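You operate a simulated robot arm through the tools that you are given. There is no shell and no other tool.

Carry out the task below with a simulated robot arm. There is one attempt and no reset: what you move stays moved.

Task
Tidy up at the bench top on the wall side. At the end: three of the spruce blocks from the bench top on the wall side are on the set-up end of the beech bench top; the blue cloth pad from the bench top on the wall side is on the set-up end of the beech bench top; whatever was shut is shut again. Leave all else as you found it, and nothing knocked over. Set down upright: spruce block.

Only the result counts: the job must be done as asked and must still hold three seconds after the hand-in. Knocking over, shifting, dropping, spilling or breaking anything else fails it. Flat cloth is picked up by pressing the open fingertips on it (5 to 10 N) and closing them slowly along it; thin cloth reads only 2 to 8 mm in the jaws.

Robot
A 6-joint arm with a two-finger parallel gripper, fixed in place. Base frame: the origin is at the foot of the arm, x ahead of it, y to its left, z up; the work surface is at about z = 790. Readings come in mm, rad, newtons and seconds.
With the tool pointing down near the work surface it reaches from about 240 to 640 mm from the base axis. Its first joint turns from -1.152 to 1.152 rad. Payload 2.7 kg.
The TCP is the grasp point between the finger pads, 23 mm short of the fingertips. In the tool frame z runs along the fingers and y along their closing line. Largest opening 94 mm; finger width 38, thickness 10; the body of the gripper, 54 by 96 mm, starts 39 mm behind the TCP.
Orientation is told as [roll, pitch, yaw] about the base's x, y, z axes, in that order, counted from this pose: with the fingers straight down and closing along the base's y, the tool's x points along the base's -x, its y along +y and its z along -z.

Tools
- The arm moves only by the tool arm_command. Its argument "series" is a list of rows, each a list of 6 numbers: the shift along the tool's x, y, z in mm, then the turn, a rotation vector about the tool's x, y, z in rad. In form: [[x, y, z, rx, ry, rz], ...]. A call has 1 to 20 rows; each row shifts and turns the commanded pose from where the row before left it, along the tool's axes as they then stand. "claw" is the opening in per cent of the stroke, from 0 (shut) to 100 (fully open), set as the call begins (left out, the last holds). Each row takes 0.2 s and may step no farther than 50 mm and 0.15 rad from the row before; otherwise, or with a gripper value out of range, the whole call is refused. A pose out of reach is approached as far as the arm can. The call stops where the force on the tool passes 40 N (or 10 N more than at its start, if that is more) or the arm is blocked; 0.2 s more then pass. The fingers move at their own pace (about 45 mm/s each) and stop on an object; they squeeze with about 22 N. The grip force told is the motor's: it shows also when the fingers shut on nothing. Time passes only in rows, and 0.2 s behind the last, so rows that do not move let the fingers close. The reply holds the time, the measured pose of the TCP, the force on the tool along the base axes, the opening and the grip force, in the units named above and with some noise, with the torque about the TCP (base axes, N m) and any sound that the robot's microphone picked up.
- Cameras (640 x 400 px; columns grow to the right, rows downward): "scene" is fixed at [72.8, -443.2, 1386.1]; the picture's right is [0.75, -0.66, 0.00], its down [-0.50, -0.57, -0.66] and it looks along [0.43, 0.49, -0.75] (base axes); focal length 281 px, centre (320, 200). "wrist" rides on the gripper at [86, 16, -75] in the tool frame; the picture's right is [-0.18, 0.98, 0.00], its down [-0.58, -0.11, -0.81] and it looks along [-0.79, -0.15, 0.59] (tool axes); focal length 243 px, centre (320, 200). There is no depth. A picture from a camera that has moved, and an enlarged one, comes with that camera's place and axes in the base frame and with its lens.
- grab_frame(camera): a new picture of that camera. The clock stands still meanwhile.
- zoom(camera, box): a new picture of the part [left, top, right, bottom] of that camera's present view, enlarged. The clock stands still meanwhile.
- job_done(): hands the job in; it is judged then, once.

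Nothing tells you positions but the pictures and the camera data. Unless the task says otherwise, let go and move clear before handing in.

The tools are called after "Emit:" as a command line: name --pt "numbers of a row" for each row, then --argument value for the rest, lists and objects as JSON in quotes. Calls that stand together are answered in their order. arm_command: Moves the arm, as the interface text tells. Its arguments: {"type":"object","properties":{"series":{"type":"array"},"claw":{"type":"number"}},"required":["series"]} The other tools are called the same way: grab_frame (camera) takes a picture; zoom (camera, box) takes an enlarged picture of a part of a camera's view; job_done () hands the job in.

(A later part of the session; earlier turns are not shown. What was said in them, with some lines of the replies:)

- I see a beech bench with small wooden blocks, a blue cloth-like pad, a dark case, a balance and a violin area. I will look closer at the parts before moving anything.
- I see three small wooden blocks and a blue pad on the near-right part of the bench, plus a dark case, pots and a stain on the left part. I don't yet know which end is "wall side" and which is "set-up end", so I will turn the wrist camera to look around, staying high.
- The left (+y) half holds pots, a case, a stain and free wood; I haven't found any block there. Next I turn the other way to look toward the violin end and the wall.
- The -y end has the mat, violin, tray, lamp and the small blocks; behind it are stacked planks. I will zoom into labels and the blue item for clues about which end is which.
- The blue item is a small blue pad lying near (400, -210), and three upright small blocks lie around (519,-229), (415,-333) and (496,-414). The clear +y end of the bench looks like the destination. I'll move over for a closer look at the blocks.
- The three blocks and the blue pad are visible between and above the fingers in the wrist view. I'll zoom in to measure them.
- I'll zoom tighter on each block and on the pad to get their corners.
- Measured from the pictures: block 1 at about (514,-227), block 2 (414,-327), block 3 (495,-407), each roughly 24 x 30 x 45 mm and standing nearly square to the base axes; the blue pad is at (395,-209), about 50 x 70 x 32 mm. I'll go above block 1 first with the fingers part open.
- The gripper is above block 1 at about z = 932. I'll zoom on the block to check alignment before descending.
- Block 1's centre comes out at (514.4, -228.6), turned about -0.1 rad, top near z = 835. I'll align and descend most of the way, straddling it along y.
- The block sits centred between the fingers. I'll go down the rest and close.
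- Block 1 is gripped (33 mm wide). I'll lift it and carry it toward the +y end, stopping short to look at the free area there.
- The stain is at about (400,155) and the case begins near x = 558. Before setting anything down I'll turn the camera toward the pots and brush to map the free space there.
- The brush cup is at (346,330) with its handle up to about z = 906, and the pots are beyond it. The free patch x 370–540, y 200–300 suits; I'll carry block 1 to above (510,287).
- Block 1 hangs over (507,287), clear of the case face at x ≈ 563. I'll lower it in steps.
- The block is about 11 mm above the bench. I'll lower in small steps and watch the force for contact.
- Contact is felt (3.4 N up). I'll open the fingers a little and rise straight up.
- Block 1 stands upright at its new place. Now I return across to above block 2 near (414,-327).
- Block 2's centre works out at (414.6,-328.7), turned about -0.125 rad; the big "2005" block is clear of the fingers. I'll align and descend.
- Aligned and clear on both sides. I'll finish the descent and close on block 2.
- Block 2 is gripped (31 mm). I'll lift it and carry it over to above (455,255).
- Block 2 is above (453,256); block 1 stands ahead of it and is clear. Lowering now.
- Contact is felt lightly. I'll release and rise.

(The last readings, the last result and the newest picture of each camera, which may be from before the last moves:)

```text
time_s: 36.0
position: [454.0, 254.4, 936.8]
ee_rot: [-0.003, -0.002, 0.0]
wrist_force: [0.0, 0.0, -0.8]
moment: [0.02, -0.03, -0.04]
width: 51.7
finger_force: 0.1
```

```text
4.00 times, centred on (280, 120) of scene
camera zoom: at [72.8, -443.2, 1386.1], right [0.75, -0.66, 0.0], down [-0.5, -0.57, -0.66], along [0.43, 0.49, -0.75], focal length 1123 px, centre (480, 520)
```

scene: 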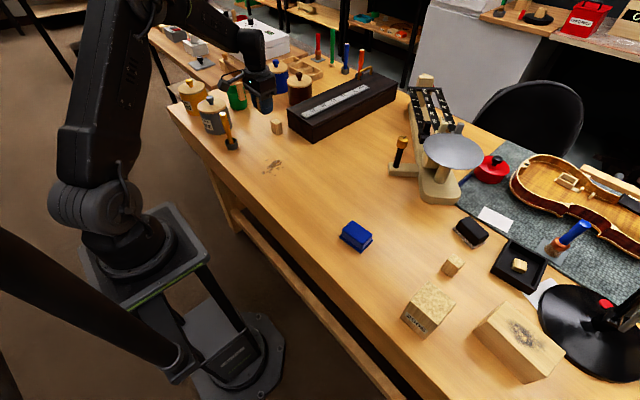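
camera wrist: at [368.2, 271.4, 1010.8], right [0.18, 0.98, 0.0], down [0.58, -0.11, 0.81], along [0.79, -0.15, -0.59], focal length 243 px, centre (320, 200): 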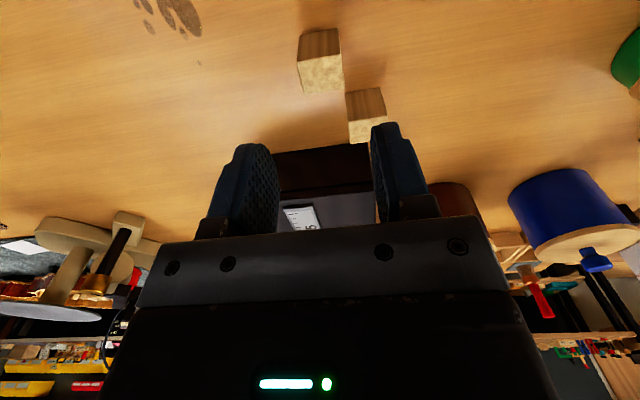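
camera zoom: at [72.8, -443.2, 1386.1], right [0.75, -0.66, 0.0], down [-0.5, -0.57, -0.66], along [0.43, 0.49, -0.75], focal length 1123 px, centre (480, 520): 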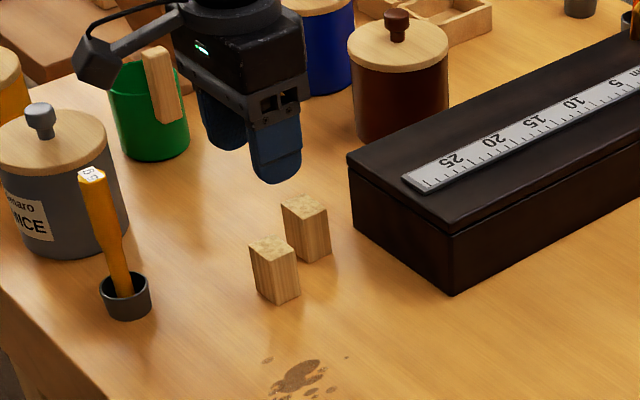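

Blocks 1 and 2 stand upright in the +y area. Now to block 3 near (495,-407), stopping slightly short to look.

Emit:
arm_command --pt "-1.86 -45.4 0 0 0 0" --pt "-1.86 -45.4 0 0 0 0" --pt "-1.86 -45.4 0 0 0 0" --pt "-1.86 -45.4 0 0 0 0" --pt "-1.86 -45.4 0 0 0 0" --pt "-1.86 -45.4 0 0 0 0" --pt "-1.86 -45.4 0 0 0 0" --pt "-1.86 -45.4 0 0 0 0" --pt "-1.86 -45.4 0 0 0 0" --pt "-1.86 -45.4 0 0 0 0" --pt "-1.86 -45.4 0 0 0 0" --pt "-1.86 -45.4 0 0 0 0" --pt "-1.86 -45.4 0 0 0 0" --pt "-1.86 -45.4 0 0 0 0" --pt "0 0 0 0 0 0" --claw 70

Emit:
grab_frame --camera "wrist"

Emit:
zoom --camera "wrist" --box '[220, 30, 340, 150]'

Emit:
grab_frame --camera "scene"

```text
time_s: 39.2
position: [477.0, -382.2, 936.5]
ee_rot: [-0.002, -0.001, -0.002]
wrist_force: [0.0, -0.2, -0.5]
moment: [0.02, 0.02, -0.01]
width: 65.9
finger_force: 0.0
```

```text
taken
camera wrist: at [390.2, -365.2, 1011.3], right [0.18, 0.98, 0.0], down [0.58, -0.11, 0.81], along [0.79, -0.15, -0.59], focal length 243 px, centre (320, 200)
```

wrist: 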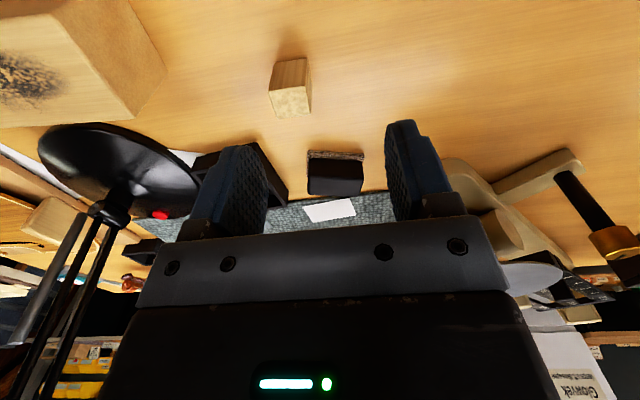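

```text
3.33 times, centred on (280, 90) of wrist
camera zoom: at [390.2, -365.2, 1011.3], right [0.18, 0.98, 0.0], down [0.58, -0.11, 0.81], along [0.79, -0.15, -0.59], focal length 809 px, centre (453, 567)
```

zoom: 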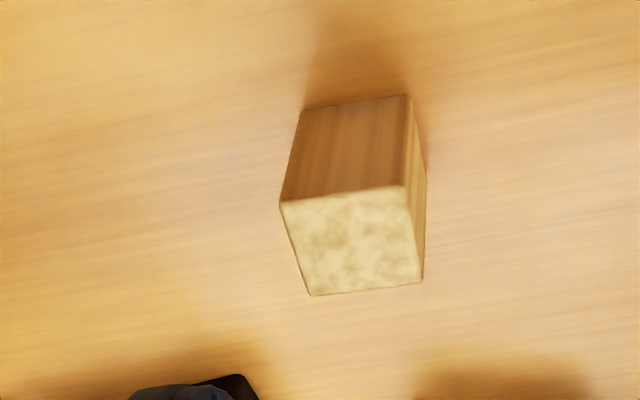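

```text
taken
```

scene: 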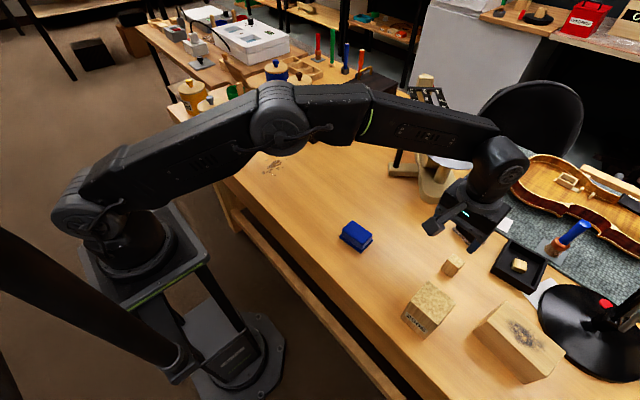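

Block 3's centre works out at (494.4,-408.3), turned about -0.05 rad, radius ≈ 641 mm, right at the reach limit. I'll approach with the TCP about 5 mm nearer in x so the wide finger pads still cover it.

Emit:
arm_command --pt "-13.2 -25.5 0 0 0 0.048" --pt "0 0 40 0 0 0" --pt "0 0 40 0 0 0" --pt "0 0 0 0 0 0" --pt "0 0 0 0 0 0"

Emit:
grab_frame --camera "wrist"

```text
time_s: 40.4
position: [491.0, -410.2, 859.2]
ee_rot: [-0.004, -0.003, -0.048]
wrist_force: [0.1, 0.2, -1.2]
moment: [0.0, 0.03, 0.01]
width: 65.5
finger_force: 0.1
```

```text
taken
camera wrist: at [404.5, -388.8, 933.5], right [0.23, 0.97, 0.0], down [0.57, -0.13, 0.81], along [0.79, -0.19, -0.59], focal length 243 px, centre (320, 200)
```

wrist: 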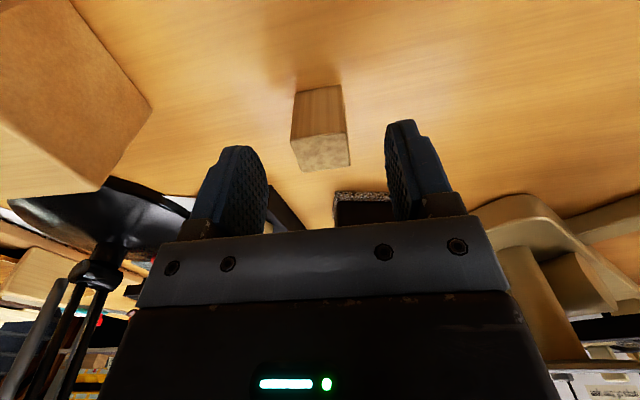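

The arm reaches it well and the block is centred. I'll complete the descent and close.

Emit:
arm_command --pt "0 0 20 0 0 0" --pt "0 0 20.5 0 0 0" --pt "0 0 0 0 0 0"

Emit:
arm_command --pt "0 0 0 0 0 0" --pt "0 0 0 0 0 0" --pt "0 0 0 0 0 0" --pt "0 0 0 0 0 0" --claw 0

Emit:
grab_frame --camera "wrist"

```text
time_s: 41.2
position: [493.4, -406.4, 818.4]
ee_rot: [-0.002, -0.001, -0.05]
wrist_force: [-0.5, 0.6, -0.6]
moment: [0.0, -0.01, 0.02]
width: 65.9
finger_force: 0.0
```

```text
time_s: 42.2
position: [492.9, -405.8, 819.0]
ee_rot: [-0.004, -0.001, -0.05]
wrist_force: [1.1, 0.1, 0.4]
moment: [0.02, 0.02, 0.0]
width: 29.3
finger_force: 22.2
```

```text
taken
camera wrist: at [407.1, -385.3, 893.4], right [0.23, 0.97, 0.0], down [0.57, -0.13, 0.81], along [0.79, -0.19, -0.59], focal length 243 px, centre (320, 200)
```

wrist: 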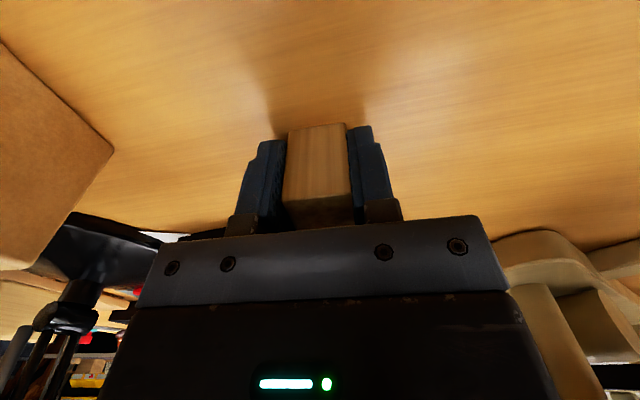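

Block 3 is gripped (29 mm). I'll lift and carry it to above (510,222).

Emit:
arm_command --pt "0 0 -40 0 0 0" --pt "0 0 -40 0 0 0" --pt "0 0 -40 0 0 0" --pt "0 0 0 0 0 -0.05" --pt "-1.3 44.9 0 0 0 0" --pt "-1.3 44.9 0 0 0 0" --pt "-1.3 44.9 0 0 0 0" --pt "-1.3 44.9 0 0 0 0" --pt "-1.3 44.9 0 0 0 0" --pt "-1.3 44.9 0 0 0 0" --pt "-1.3 44.9 0 0 0 0" --pt "-1.3 44.9 0 0 0 0" --pt "-1.3 44.9 0 0 0 0" --pt "-1.3 44.9 0 0 0 0" --pt "-1.3 44.9 0 0 0 0" --pt "-1.3 44.9 0 0 0 0" --pt "-1.3 44.9 0 0 0 0" --pt "-1.3 44.9 0 0 0 0" --pt "0 0 0 0 0 0"

Emit:
grab_frame --camera "wrist"

Emit:
zoom --camera "scene" --box '[200, 70, 360, 170]'

```text
time_s: 46.2
position: [512.1, 226.4, 937.1]
ee_rot: [-0.003, -0.002, 0.0]
wrist_force: [0.3, -0.3, -0.1]
moment: [0.0, 0.02, 0.0]
width: 29.2
finger_force: 22.1
```

```text
taken
camera wrist: at [426.5, 243.0, 1009.9], right [0.18, 0.98, 0.0], down [0.58, -0.11, 0.81], along [0.79, -0.15, -0.59], focal length 243 px, centre (320, 200)
```

wrist: 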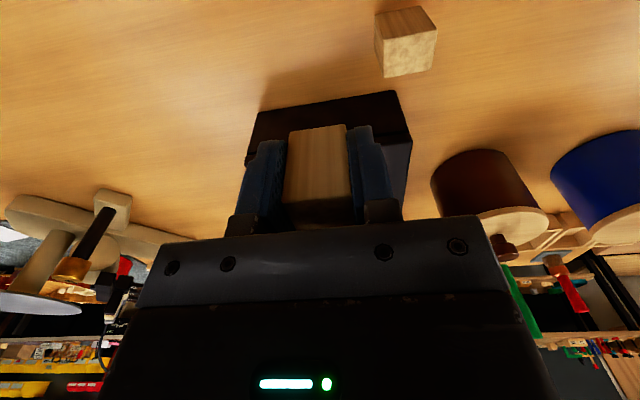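

```text
4.00 times, centred on (280, 120) of scene
camera zoom: at [72.8, -443.2, 1386.1], right [0.75, -0.66, 0.0], down [-0.5, -0.57, -0.66], along [0.43, 0.49, -0.75], focal length 1123 px, centre (480, 520)
```

zoom: 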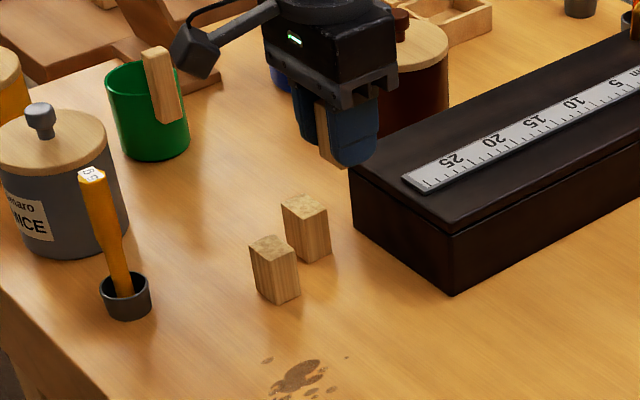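

Block 3 is over (512,226) with block 1 and 2 beside it. I'll nudge slightly and lower it at about (508,220).

Emit:
arm_command --pt "4 -6 20 0 0 0" --pt "0 0 40 0 0 0" --pt "0 0 40 0 0 0" --pt "0 0 10 0 0 0" --pt "0 0 4 0 0 0" --pt "0 0 3 0 0 0" --pt "0 0 0 0 0 0"

Emit:
grab_frame --camera "wrist"

```text
time_s: 47.8
position: [507.3, 216.3, 818.8]
ee_rot: [-0.004, -0.003, 0.003]
wrist_force: [0.5, -0.8, -0.4]
moment: [-0.04, -0.01, -0.01]
width: 29.0
finger_force: 21.9
```

```text
taken
camera wrist: at [420.8, 233.1, 893.5], right [0.18, 0.98, 0.0], down [0.58, -0.11, 0.81], along [0.79, -0.15, -0.59], focal length 243 px, centre (320, 200)
```

wrist: 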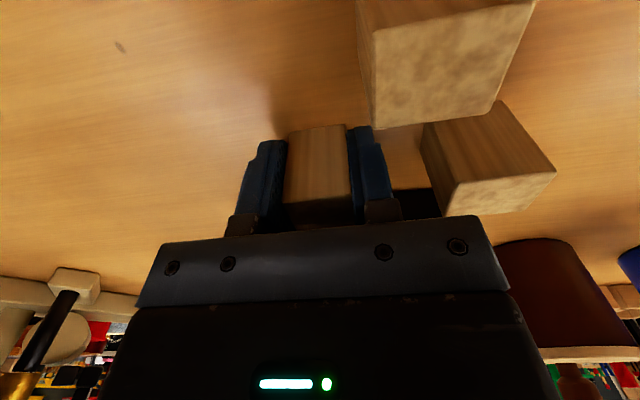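

Emit:
arm_command --pt "0 0 1 0 0 0" --pt "0 0 0 0 0 0"

```text
time_s: 48.4
position: [508.7, 215.2, 818.6]
ee_rot: [-0.003, -0.003, 0.001]
wrist_force: [0.2, 0.0, 4.2]
moment: [0.02, 0.0, 0.02]
width: 29.1
finger_force: 21.5
```

Contact at 4.2 N upward. I'll open a little and rise.

Emit:
arm_command --pt "0 0 0 0 0 0" --pt "0 0 0 0 0 0" --pt "0 0 0 0 0 0" --claw 52

Emit:
arm_command --pt "0 0 -20 0 0 0" --pt "0 0 -40 0 0 0" --pt "0 0 -40 0 0 0" --pt "0 0 -20 0 0 0" --pt "0 0 0 0 0 0"

Emit:
grab_frame --camera "wrist"

Emit:
zoom --camera "scene" --box '[200, 70, 360, 170]'

```text
time_s: 49.2
position: [507.0, 217.0, 818.9]
ee_rot: [-0.004, 0.0, 0.003]
wrist_force: [0.8, 0.1, -0.2]
moment: [-0.04, -0.03, -0.02]
width: 49.1
finger_force: 0.1
```

```text
time_s: 50.4
position: [509.4, 216.4, 939.0]
ee_rot: [-0.005, -0.001, 0.002]
wrist_force: [0.2, 0.9, -1.4]
moment: [0.0, -0.03, 0.01]
width: 48.6
finger_force: 0.1
```

```text
taken
camera wrist: at [421.8, 233.5, 1012.6], right [0.18, 0.98, 0.0], down [0.58, -0.11, 0.81], along [0.79, -0.15, -0.59], focal length 243 px, centre (320, 200)
```

wrist: 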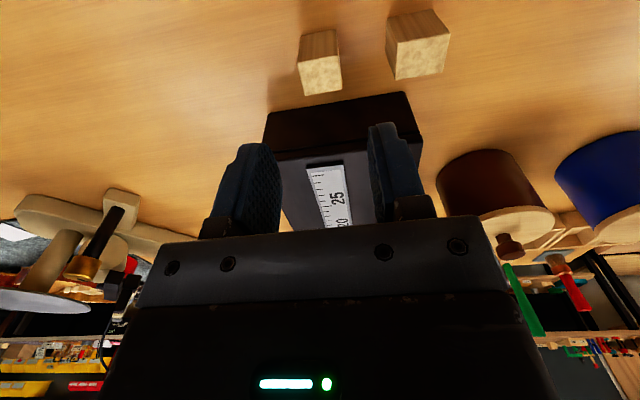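

```text
4.00 times, centred on (280, 120) of scene
camera zoom: at [72.8, -443.2, 1386.1], right [0.75, -0.66, 0.0], down [-0.5, -0.57, -0.66], along [0.43, 0.49, -0.75], focal length 1123 px, centre (480, 520)
```

zoom: 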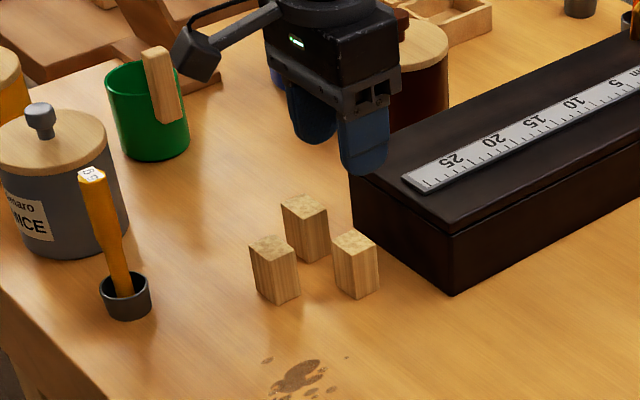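

All three blocks stand upright in the +y area. Now the blue pad near (395,-209): I'll go above it with the fingers fully open and look closely.

Emit:
arm_command --pt "11.35 -42.6 0 0 0 0" --pt "11.35 -42.6 0 0 0 0" --pt "11.35 -42.6 0 0 0 0" --pt "11.35 -42.6 0 0 0 0" --pt "11.35 -42.6 0 0 0 0" --pt "11.35 -42.6 0 0 0 0" --pt "11.35 -42.6 0 0 0 0" --pt "11.35 -42.6 0 0 0 0" --pt "11.35 -42.6 0 0 0 0" --pt "11.35 -42.6 0 0 0 0" --pt "0 0 0 0 0 -0.1" --pt "0 0 0 0 0 0" --claw 100

Emit:
grab_frame --camera "wrist"

Emit:
zoom --camera "wrist" --box '[240, 0, 400, 130]'

```text
time_s: 53.0
position: [393.8, -209.0, 939.5]
ee_rot: [-0.004, -0.001, 0.103]
wrist_force: [0.5, 0.8, 0.7]
moment: [0.0, -0.01, -0.04]
width: 94.1
finger_force: 0.0
```

```text
taken
camera wrist: at [305.2, -201.5, 1014.1], right [0.08, 1.0, 0.0], down [0.59, -0.05, 0.81], along [0.8, -0.07, -0.59], focal length 243 px, centre (320, 200)
```

wrist: 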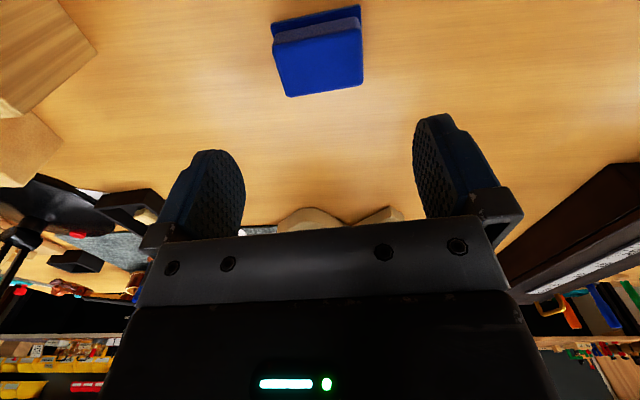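

```text
3.08 times, centred on (320, 65) of wrist
camera zoom: at [305.2, -201.5, 1014.1], right [0.08, 1.0, 0.0], down [0.59, -0.05, 0.81], along [0.8, -0.07, -0.59], focal length 746 px, centre (320, 615)
```

zoom: 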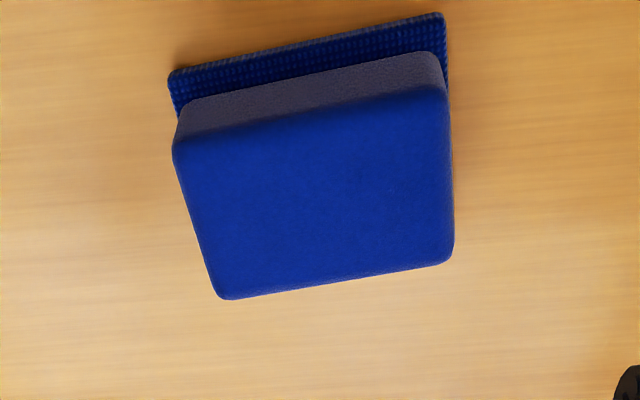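

The pad's centre is at about (394.8,-208.4), turned +0.11 rad, body about 64 x 38 mm with its top near z = 822 and a cloth base a little wider. I'll descend around it and stop just above the cloth rim.

Emit:
arm_command --pt "-1 0.5 40 0 0 -0.009" --pt "0 0 40 0 0 0" --pt "0 0 20 0 0 0" --pt "0 0 0 0 0 0"

Emit:
grab_frame --camera "wrist"

```text
time_s: 54.0
position: [396.9, -208.0, 840.2]
ee_rot: [-0.005, -0.002, 0.11]
wrist_force: [-0.2, 0.0, -0.2]
moment: [-0.02, 0.03, -0.01]
width: 93.9
finger_force: 0.0
```

```text
taken
camera wrist: at [307.5, -201.0, 914.4], right [0.07, 1.0, 0.0], down [0.59, -0.04, 0.81], along [0.81, -0.06, -0.59], focal length 243 px, centre (320, 200)
```

wrist: 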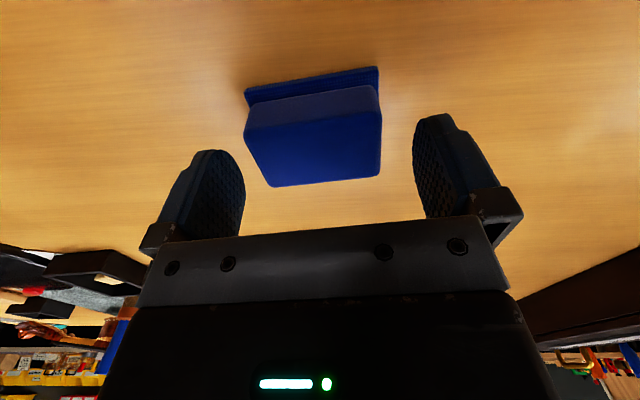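

Emit:
zoom --camera "wrist" --box '[230, 50, 400, 200]'

```text
2.67 times, centred on (315, 125) of wrist
camera zoom: at [307.5, -201.0, 914.4], right [0.07, 1.0, 0.0], down [0.59, -0.04, 0.81], along [0.81, -0.06, -0.59], focal length 647 px, centre (333, 400)
```

zoom: 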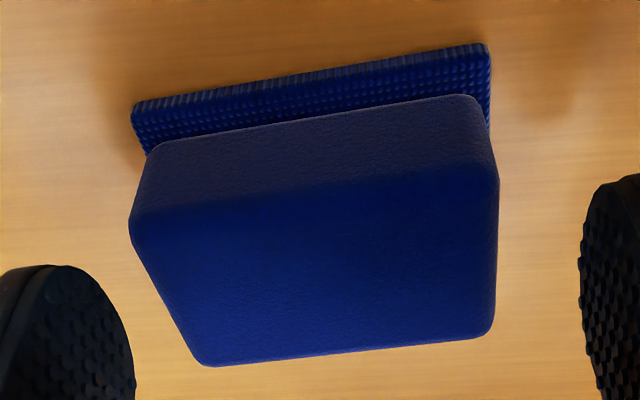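

The cloth base is about 5 mm thick and the body's top is near z = 820. I'll lower so the fingertips sit just above the base (TCP ≈ 821) and close on the body.

Emit:
arm_command --pt "1 0 10 0 0 0" --pt "0 0 9 0 0 0" --pt "0 0 0 0 0 0"

Emit:
arm_command --pt "0 0 0 0 0 0" --pt "0 0 0 0 0 0" --pt "0 0 0 0 0 0" --pt "0 0 0 0 0 0" --claw 0

Emit:
grab_frame --camera "wrist"

```text
time_s: 54.8
position: [394.5, -210.4, 820.8]
ee_rot: [-0.004, -0.003, 0.111]
wrist_force: [0.2, 0.0, -0.3]
moment: [0.02, 0.01, 0.01]
width: 94.0
finger_force: 0.1
```

```text
time_s: 55.8
position: [394.6, -208.8, 822.7]
ee_rot: [-0.004, -0.001, 0.11]
wrist_force: [-0.4, -0.6, -0.9]
moment: [0.0, -0.02, 0.03]
width: 65.2
finger_force: 22.0
```

```text
taken
camera wrist: at [306.4, -202.1, 895.8], right [0.07, 1.0, 0.0], down [0.59, -0.04, 0.81], along [0.81, -0.06, -0.59], focal length 243 px, centre (320, 200)
```

wrist: 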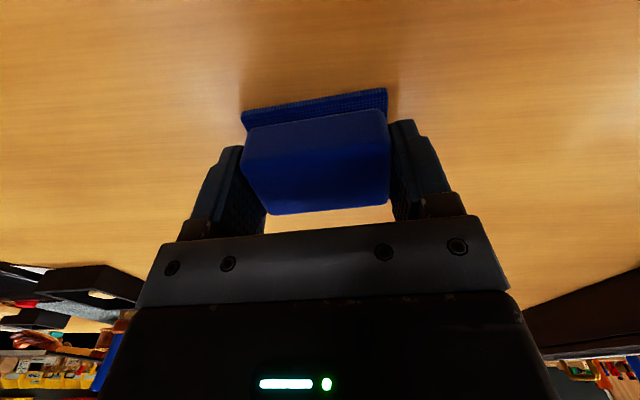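

The body is gripped at 65 mm. I'll lift a little and check that the cloth base comes along.

Emit:
arm_command --pt "0 0 -10 0 0 0" --pt "0 0 -20 0 0 0" --pt "0 0 -20 0 0 0" --pt "0 0 0 0 0 0"

Emit:
grab_frame --camera "wrist"

Emit:
zoom --camera "scene" --box '[290, 170, 450, 270]'

```text
time_s: 56.8
position: [394.6, -209.8, 871.4]
ee_rot: [-0.002, -0.003, 0.11]
wrist_force: [-0.7, 0.0, -0.7]
moment: [-0.01, -0.04, -0.02]
width: 65.3
finger_force: 22.0
```

```text
taken
camera wrist: at [306.4, -201.9, 945.1], right [0.07, 1.0, 0.0], down [0.59, -0.04, 0.81], along [0.8, -0.06, -0.59], focal length 243 px, centre (320, 200)
```

wrist: 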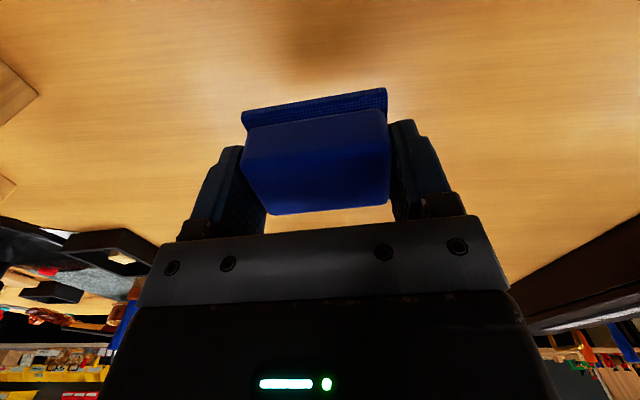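

```text
4.00 times, centred on (370, 220) of scene
camera zoom: at [72.8, -443.2, 1386.1], right [0.75, -0.66, 0.0], down [-0.5, -0.57, -0.66], along [0.43, 0.49, -0.75], focal length 1123 px, centre (120, 120)
```

zoom: 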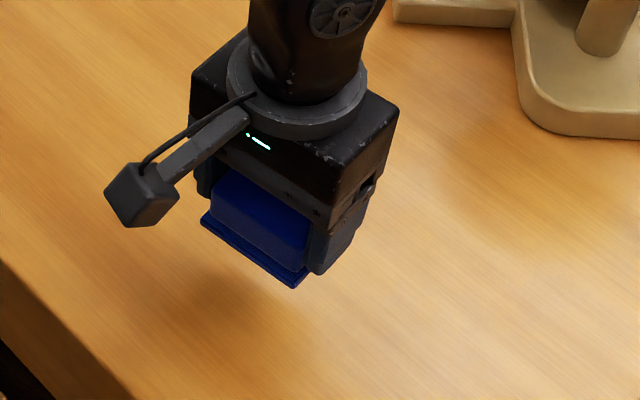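

The whole pad including its cloth base lifted cleanly. I'll raise it further and carry it to above (395,245).

Emit:
arm_command --pt "0 0 -30 0 0 0" --pt "0 0 -30 0 0 0" --pt "0 0 0 0 0 0.11" --pt "0 40 0 0 0 0" --pt "0 40 0 0 0 0" --pt "0 40 0 0 0 0" --pt "0 40 0 0 0 0" --pt "0 40 0 0 0 0" --pt "0 40 0 0 0 0" --pt "0 40 0 0 0 0" --pt "0 40 0 0 0 0" --pt "0 40 0 0 0 0" --pt "0 40 0 0 0 0" --pt "0 40 0 0 0 0" --pt "0 15 0 0 0 0" --pt "0 0 0 0 0 0"

Emit:
grab_frame --camera "wrist"

Emit:
zoom --camera "scene" --box '[160, 60, 360, 190]'

```text
time_s: 60.2
position: [391.9, 246.9, 929.5]
ee_rot: [-0.004, -0.001, 0.0]
wrist_force: [-0.3, 0.3, -0.1]
moment: [0.0, -0.01, 0.01]
width: 65.3
finger_force: 21.5
```

```text
taken
camera wrist: at [305.8, 262.9, 1003.8], right [0.18, 0.98, 0.0], down [0.58, -0.11, 0.81], along [0.79, -0.15, -0.59], focal length 243 px, centre (320, 200)
```

wrist: 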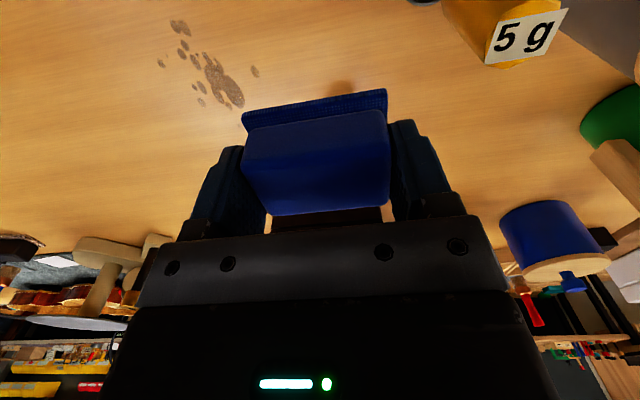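

```text
3.08 times, centred on (260, 125) of scene
camera zoom: at [72.8, -443.2, 1386.1], right [0.75, -0.66, 0.0], down [-0.5, -0.57, -0.66], along [0.43, 0.49, -0.75], focal length 864 px, centre (505, 431)
```

zoom: 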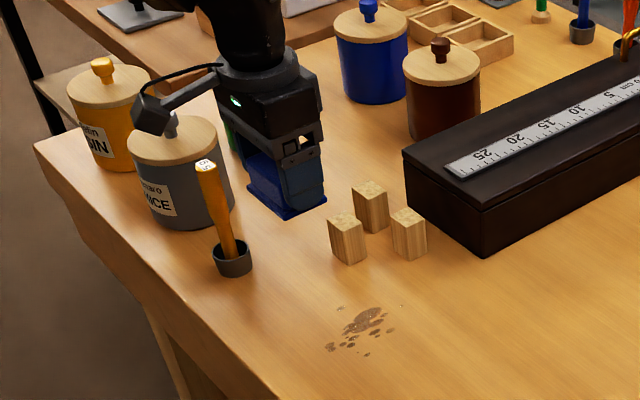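

The pad is over (392,247); the scoop with the "5 g" label stands at about (350,330), clear of gripper and camera. I'll shift 6 mm away from it and lower.

Emit:
arm_command --pt "-3 -6 20 0 0 0" --pt "0 0 40 0 0 0" --pt "0 0 30 0 0 0" --pt "0 0 8 0 0 0" --pt "0 0 4 0 0 0" --pt "0 0 0 0 0 0"

Emit:
grab_frame --camera "wrist"

```text
time_s: 61.6
position: [396.6, 239.1, 827.8]
ee_rot: [-0.003, -0.002, -0.001]
wrist_force: [0.5, 0.5, -0.4]
moment: [0.0, 0.0, 0.01]
width: 65.3
finger_force: 22.1
```

```text
taken
camera wrist: at [309.6, 256.4, 901.4], right [0.18, 0.98, 0.0], down [0.58, -0.11, 0.81], along [0.79, -0.15, -0.59], focal length 243 px, centre (320, 200)
```

wrist: 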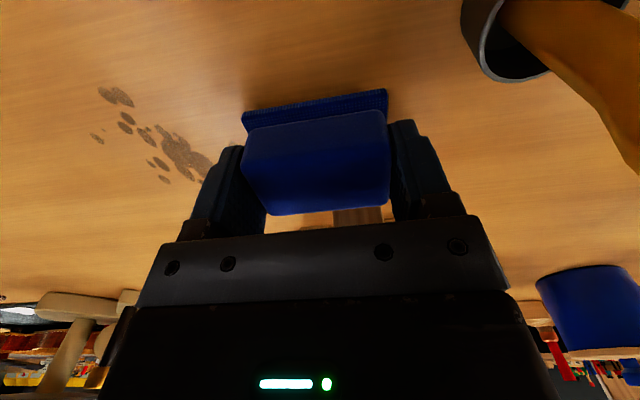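

Emit:
arm_command --pt "0 0 3 0 0 0" --pt "0 0 1 0 0 0" --pt "0 0 0 0 0 0"

```text
time_s: 62.4
position: [397.0, 239.5, 823.0]
ee_rot: [-0.001, -0.003, 0.0]
wrist_force: [-0.1, 0.0, -0.6]
moment: [-0.01, 0.01, 0.0]
width: 65.0
finger_force: 22.1
```

Still just off the surface; I'll keep lowering in 1 mm steps until contact.

Emit:
arm_command --pt "0 0 1 0 0 0" --pt "0 0 0 0 0 0"

Emit:
arm_command --pt "0 0 0.7 0 0 0" --pt "0 0 0 0 0 0"

```text
time_s: 63.0
position: [397.7, 239.7, 822.2]
ee_rot: [-0.005, -0.002, 0.001]
wrist_force: [0.1, -0.5, -0.2]
moment: [0.01, -0.01, 0.02]
width: 65.1
finger_force: 22.2
```

```text
time_s: 63.6
position: [397.6, 239.0, 821.2]
ee_rot: [-0.001, -0.001, 0.001]
wrist_force: [-1.6, -0.6, 6.8]
moment: [0.06, 0.07, 0.04]
width: 65.5
finger_force: 22.6
```

Contact felt (6.8 N). I'll open the fingers and rise straight up.

Emit:
arm_command --pt "0 0 0 0 0 0" --pt "0 0 0 0 0 0" --pt "0 0 0 0 0 0" --claw 88

Emit:
arm_command --pt "0 0 -20 0 0 0" --pt "0 0 -40 0 0 0" --pt "0 0 -40 0 0 0" --pt "0 0 -40 0 0 0" --pt "0 0 0 0 0 0"

Emit:
grab_frame --camera "wrist"

Emit:
grab_frame --camera "scene"

```text
time_s: 64.4
position: [398.3, 240.0, 822.8]
ee_rot: [-0.003, -0.002, -0.002]
wrist_force: [-0.4, -0.8, 0.3]
moment: [-0.01, 0.05, 0.03]
width: 82.9
finger_force: 0.1
```

```text
time_s: 65.6
position: [397.0, 238.3, 960.5]
ee_rot: [-0.005, -0.002, 0.0]
wrist_force: [-0.3, 0.2, -0.3]
moment: [-0.01, -0.01, -0.01]
width: 82.9
finger_force: 0.0
```

```text
taken
camera wrist: at [309.3, 256.3, 1034.8], right [0.18, 0.98, 0.0], down [0.58, -0.11, 0.81], along [0.79, -0.15, -0.59], focal length 243 px, centre (320, 200)
```

wrist: 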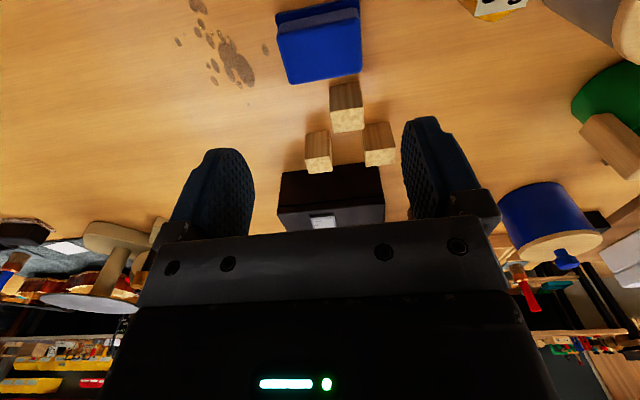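

```text
taken
```

scene: 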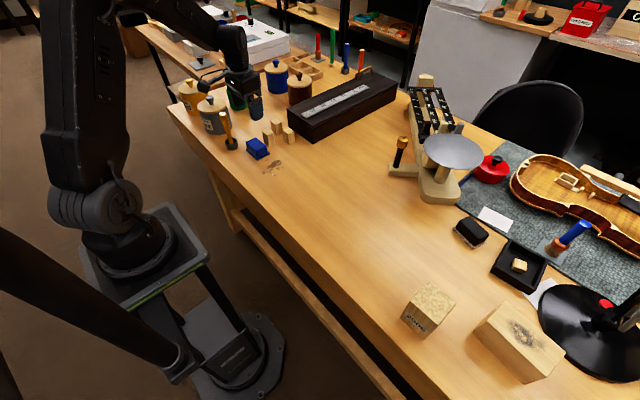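

All four items are at the +y end. I'll move the arm up and away, then check everything closely.

Emit:
arm_command --pt "0 0 -40 0 0 0" --pt "0 0 -40 0 0 0" --pt "0 -40 -20 0 0 0" --pt "0 -45 0 0 0 0" --pt "0 -45 0 0 0 0" --pt "0 -45 0 0 0 0" --pt "-10 -45 0 0 0 0" --pt "-10 -45 0 0 0 0" --pt "-10 -35 0 0 0 0" --pt "0 0 0 0 0 0"

Emit:
zoom --camera "scene" --box '[170, 60, 350, 180]'

Emit:
zoom --camera "scene" --box '[380, 160, 640, 400]'

Emit:
grab_frame --camera "scene"

```text
time_s: 67.8
position: [428.0, -58.5, 1064.0]
ee_rot: [-0.005, -0.001, 0.001]
wrist_force: [0.2, 0.1, -0.5]
moment: [0.0, -0.01, 0.02]
width: 82.9
finger_force: 0.1
```

```text
3.33 times, centred on (260, 120) of scene
camera zoom: at [72.8, -443.2, 1386.1], right [0.75, -0.66, 0.0], down [-0.5, -0.57, -0.66], along [0.43, 0.49, -0.75], focal length 936 px, centre (520, 467)
```

zoom: 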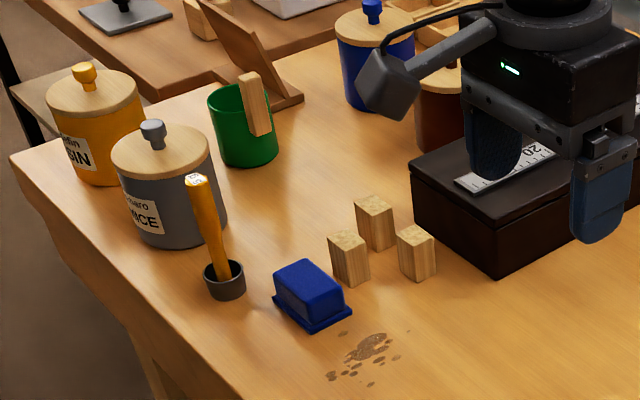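

```text
1.67 times, centred on (510, 280) of scene
camera zoom: at [72.8, -443.2, 1386.1], right [0.75, -0.66, 0.0], down [-0.5, -0.57, -0.66], along [0.43, 0.49, -0.75], focal length 468 px, centre (3, 67)
```

zoom: 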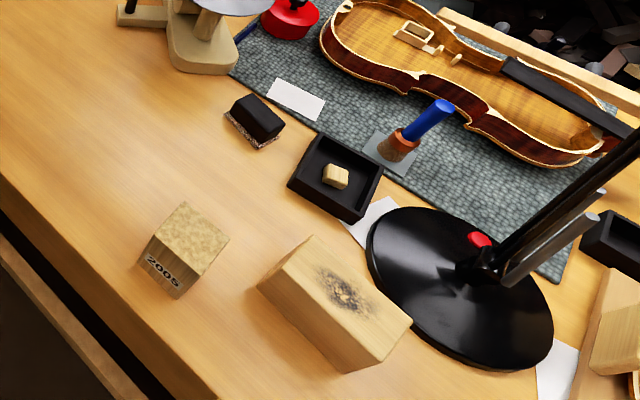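

```text
taken
```

scene: 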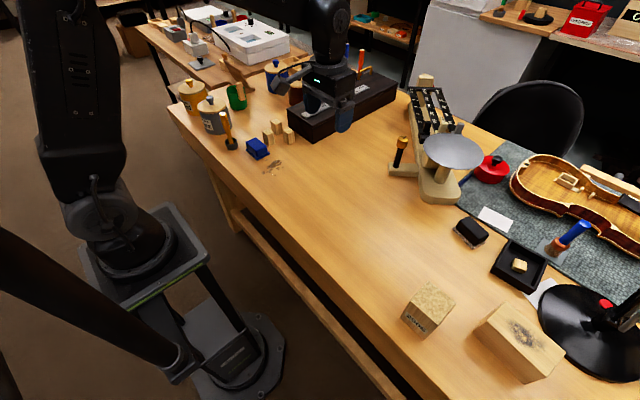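

The three spruce blocks stand upright at the +y end of the bench, next to the pots and the case. The blue pad lies flat beside them. Everything else looks as it was at the start and the dark case is still shut. The gripper is open and clear of everything. I found no label naming the ends: I took the +y end as the set-up end because the blocks and pad started at the other end. I'm handing the job in now.

Emit:
job_done

```text
The job is handed in.
```

I moved the three small spruce blocks and the blue cloth pad to the left (+y) end of the beech bench, then handed the job in. The hand-in was accepted, but I was not told whether it passed.

- **Blocks:** all three stand upright, at about (510, 287), (455, 255) and (508, 216).
- **Blue pad:** it lies flat beside them at about (397, 239), and its cloth base came along with it.
- **Everything else:** the last pictures showed nothing else moved or knocked over. I opened nothing, so the dark case is still shut. The gripper is open and well clear.

**Which end:** nothing in the pictures named the ends of the bench. I took the left end as the set-up end because the blocks and pad started at the right end. The left end was also the only other free area within reach. If the set-up end is actually the violin end, the items are in the wrong place.
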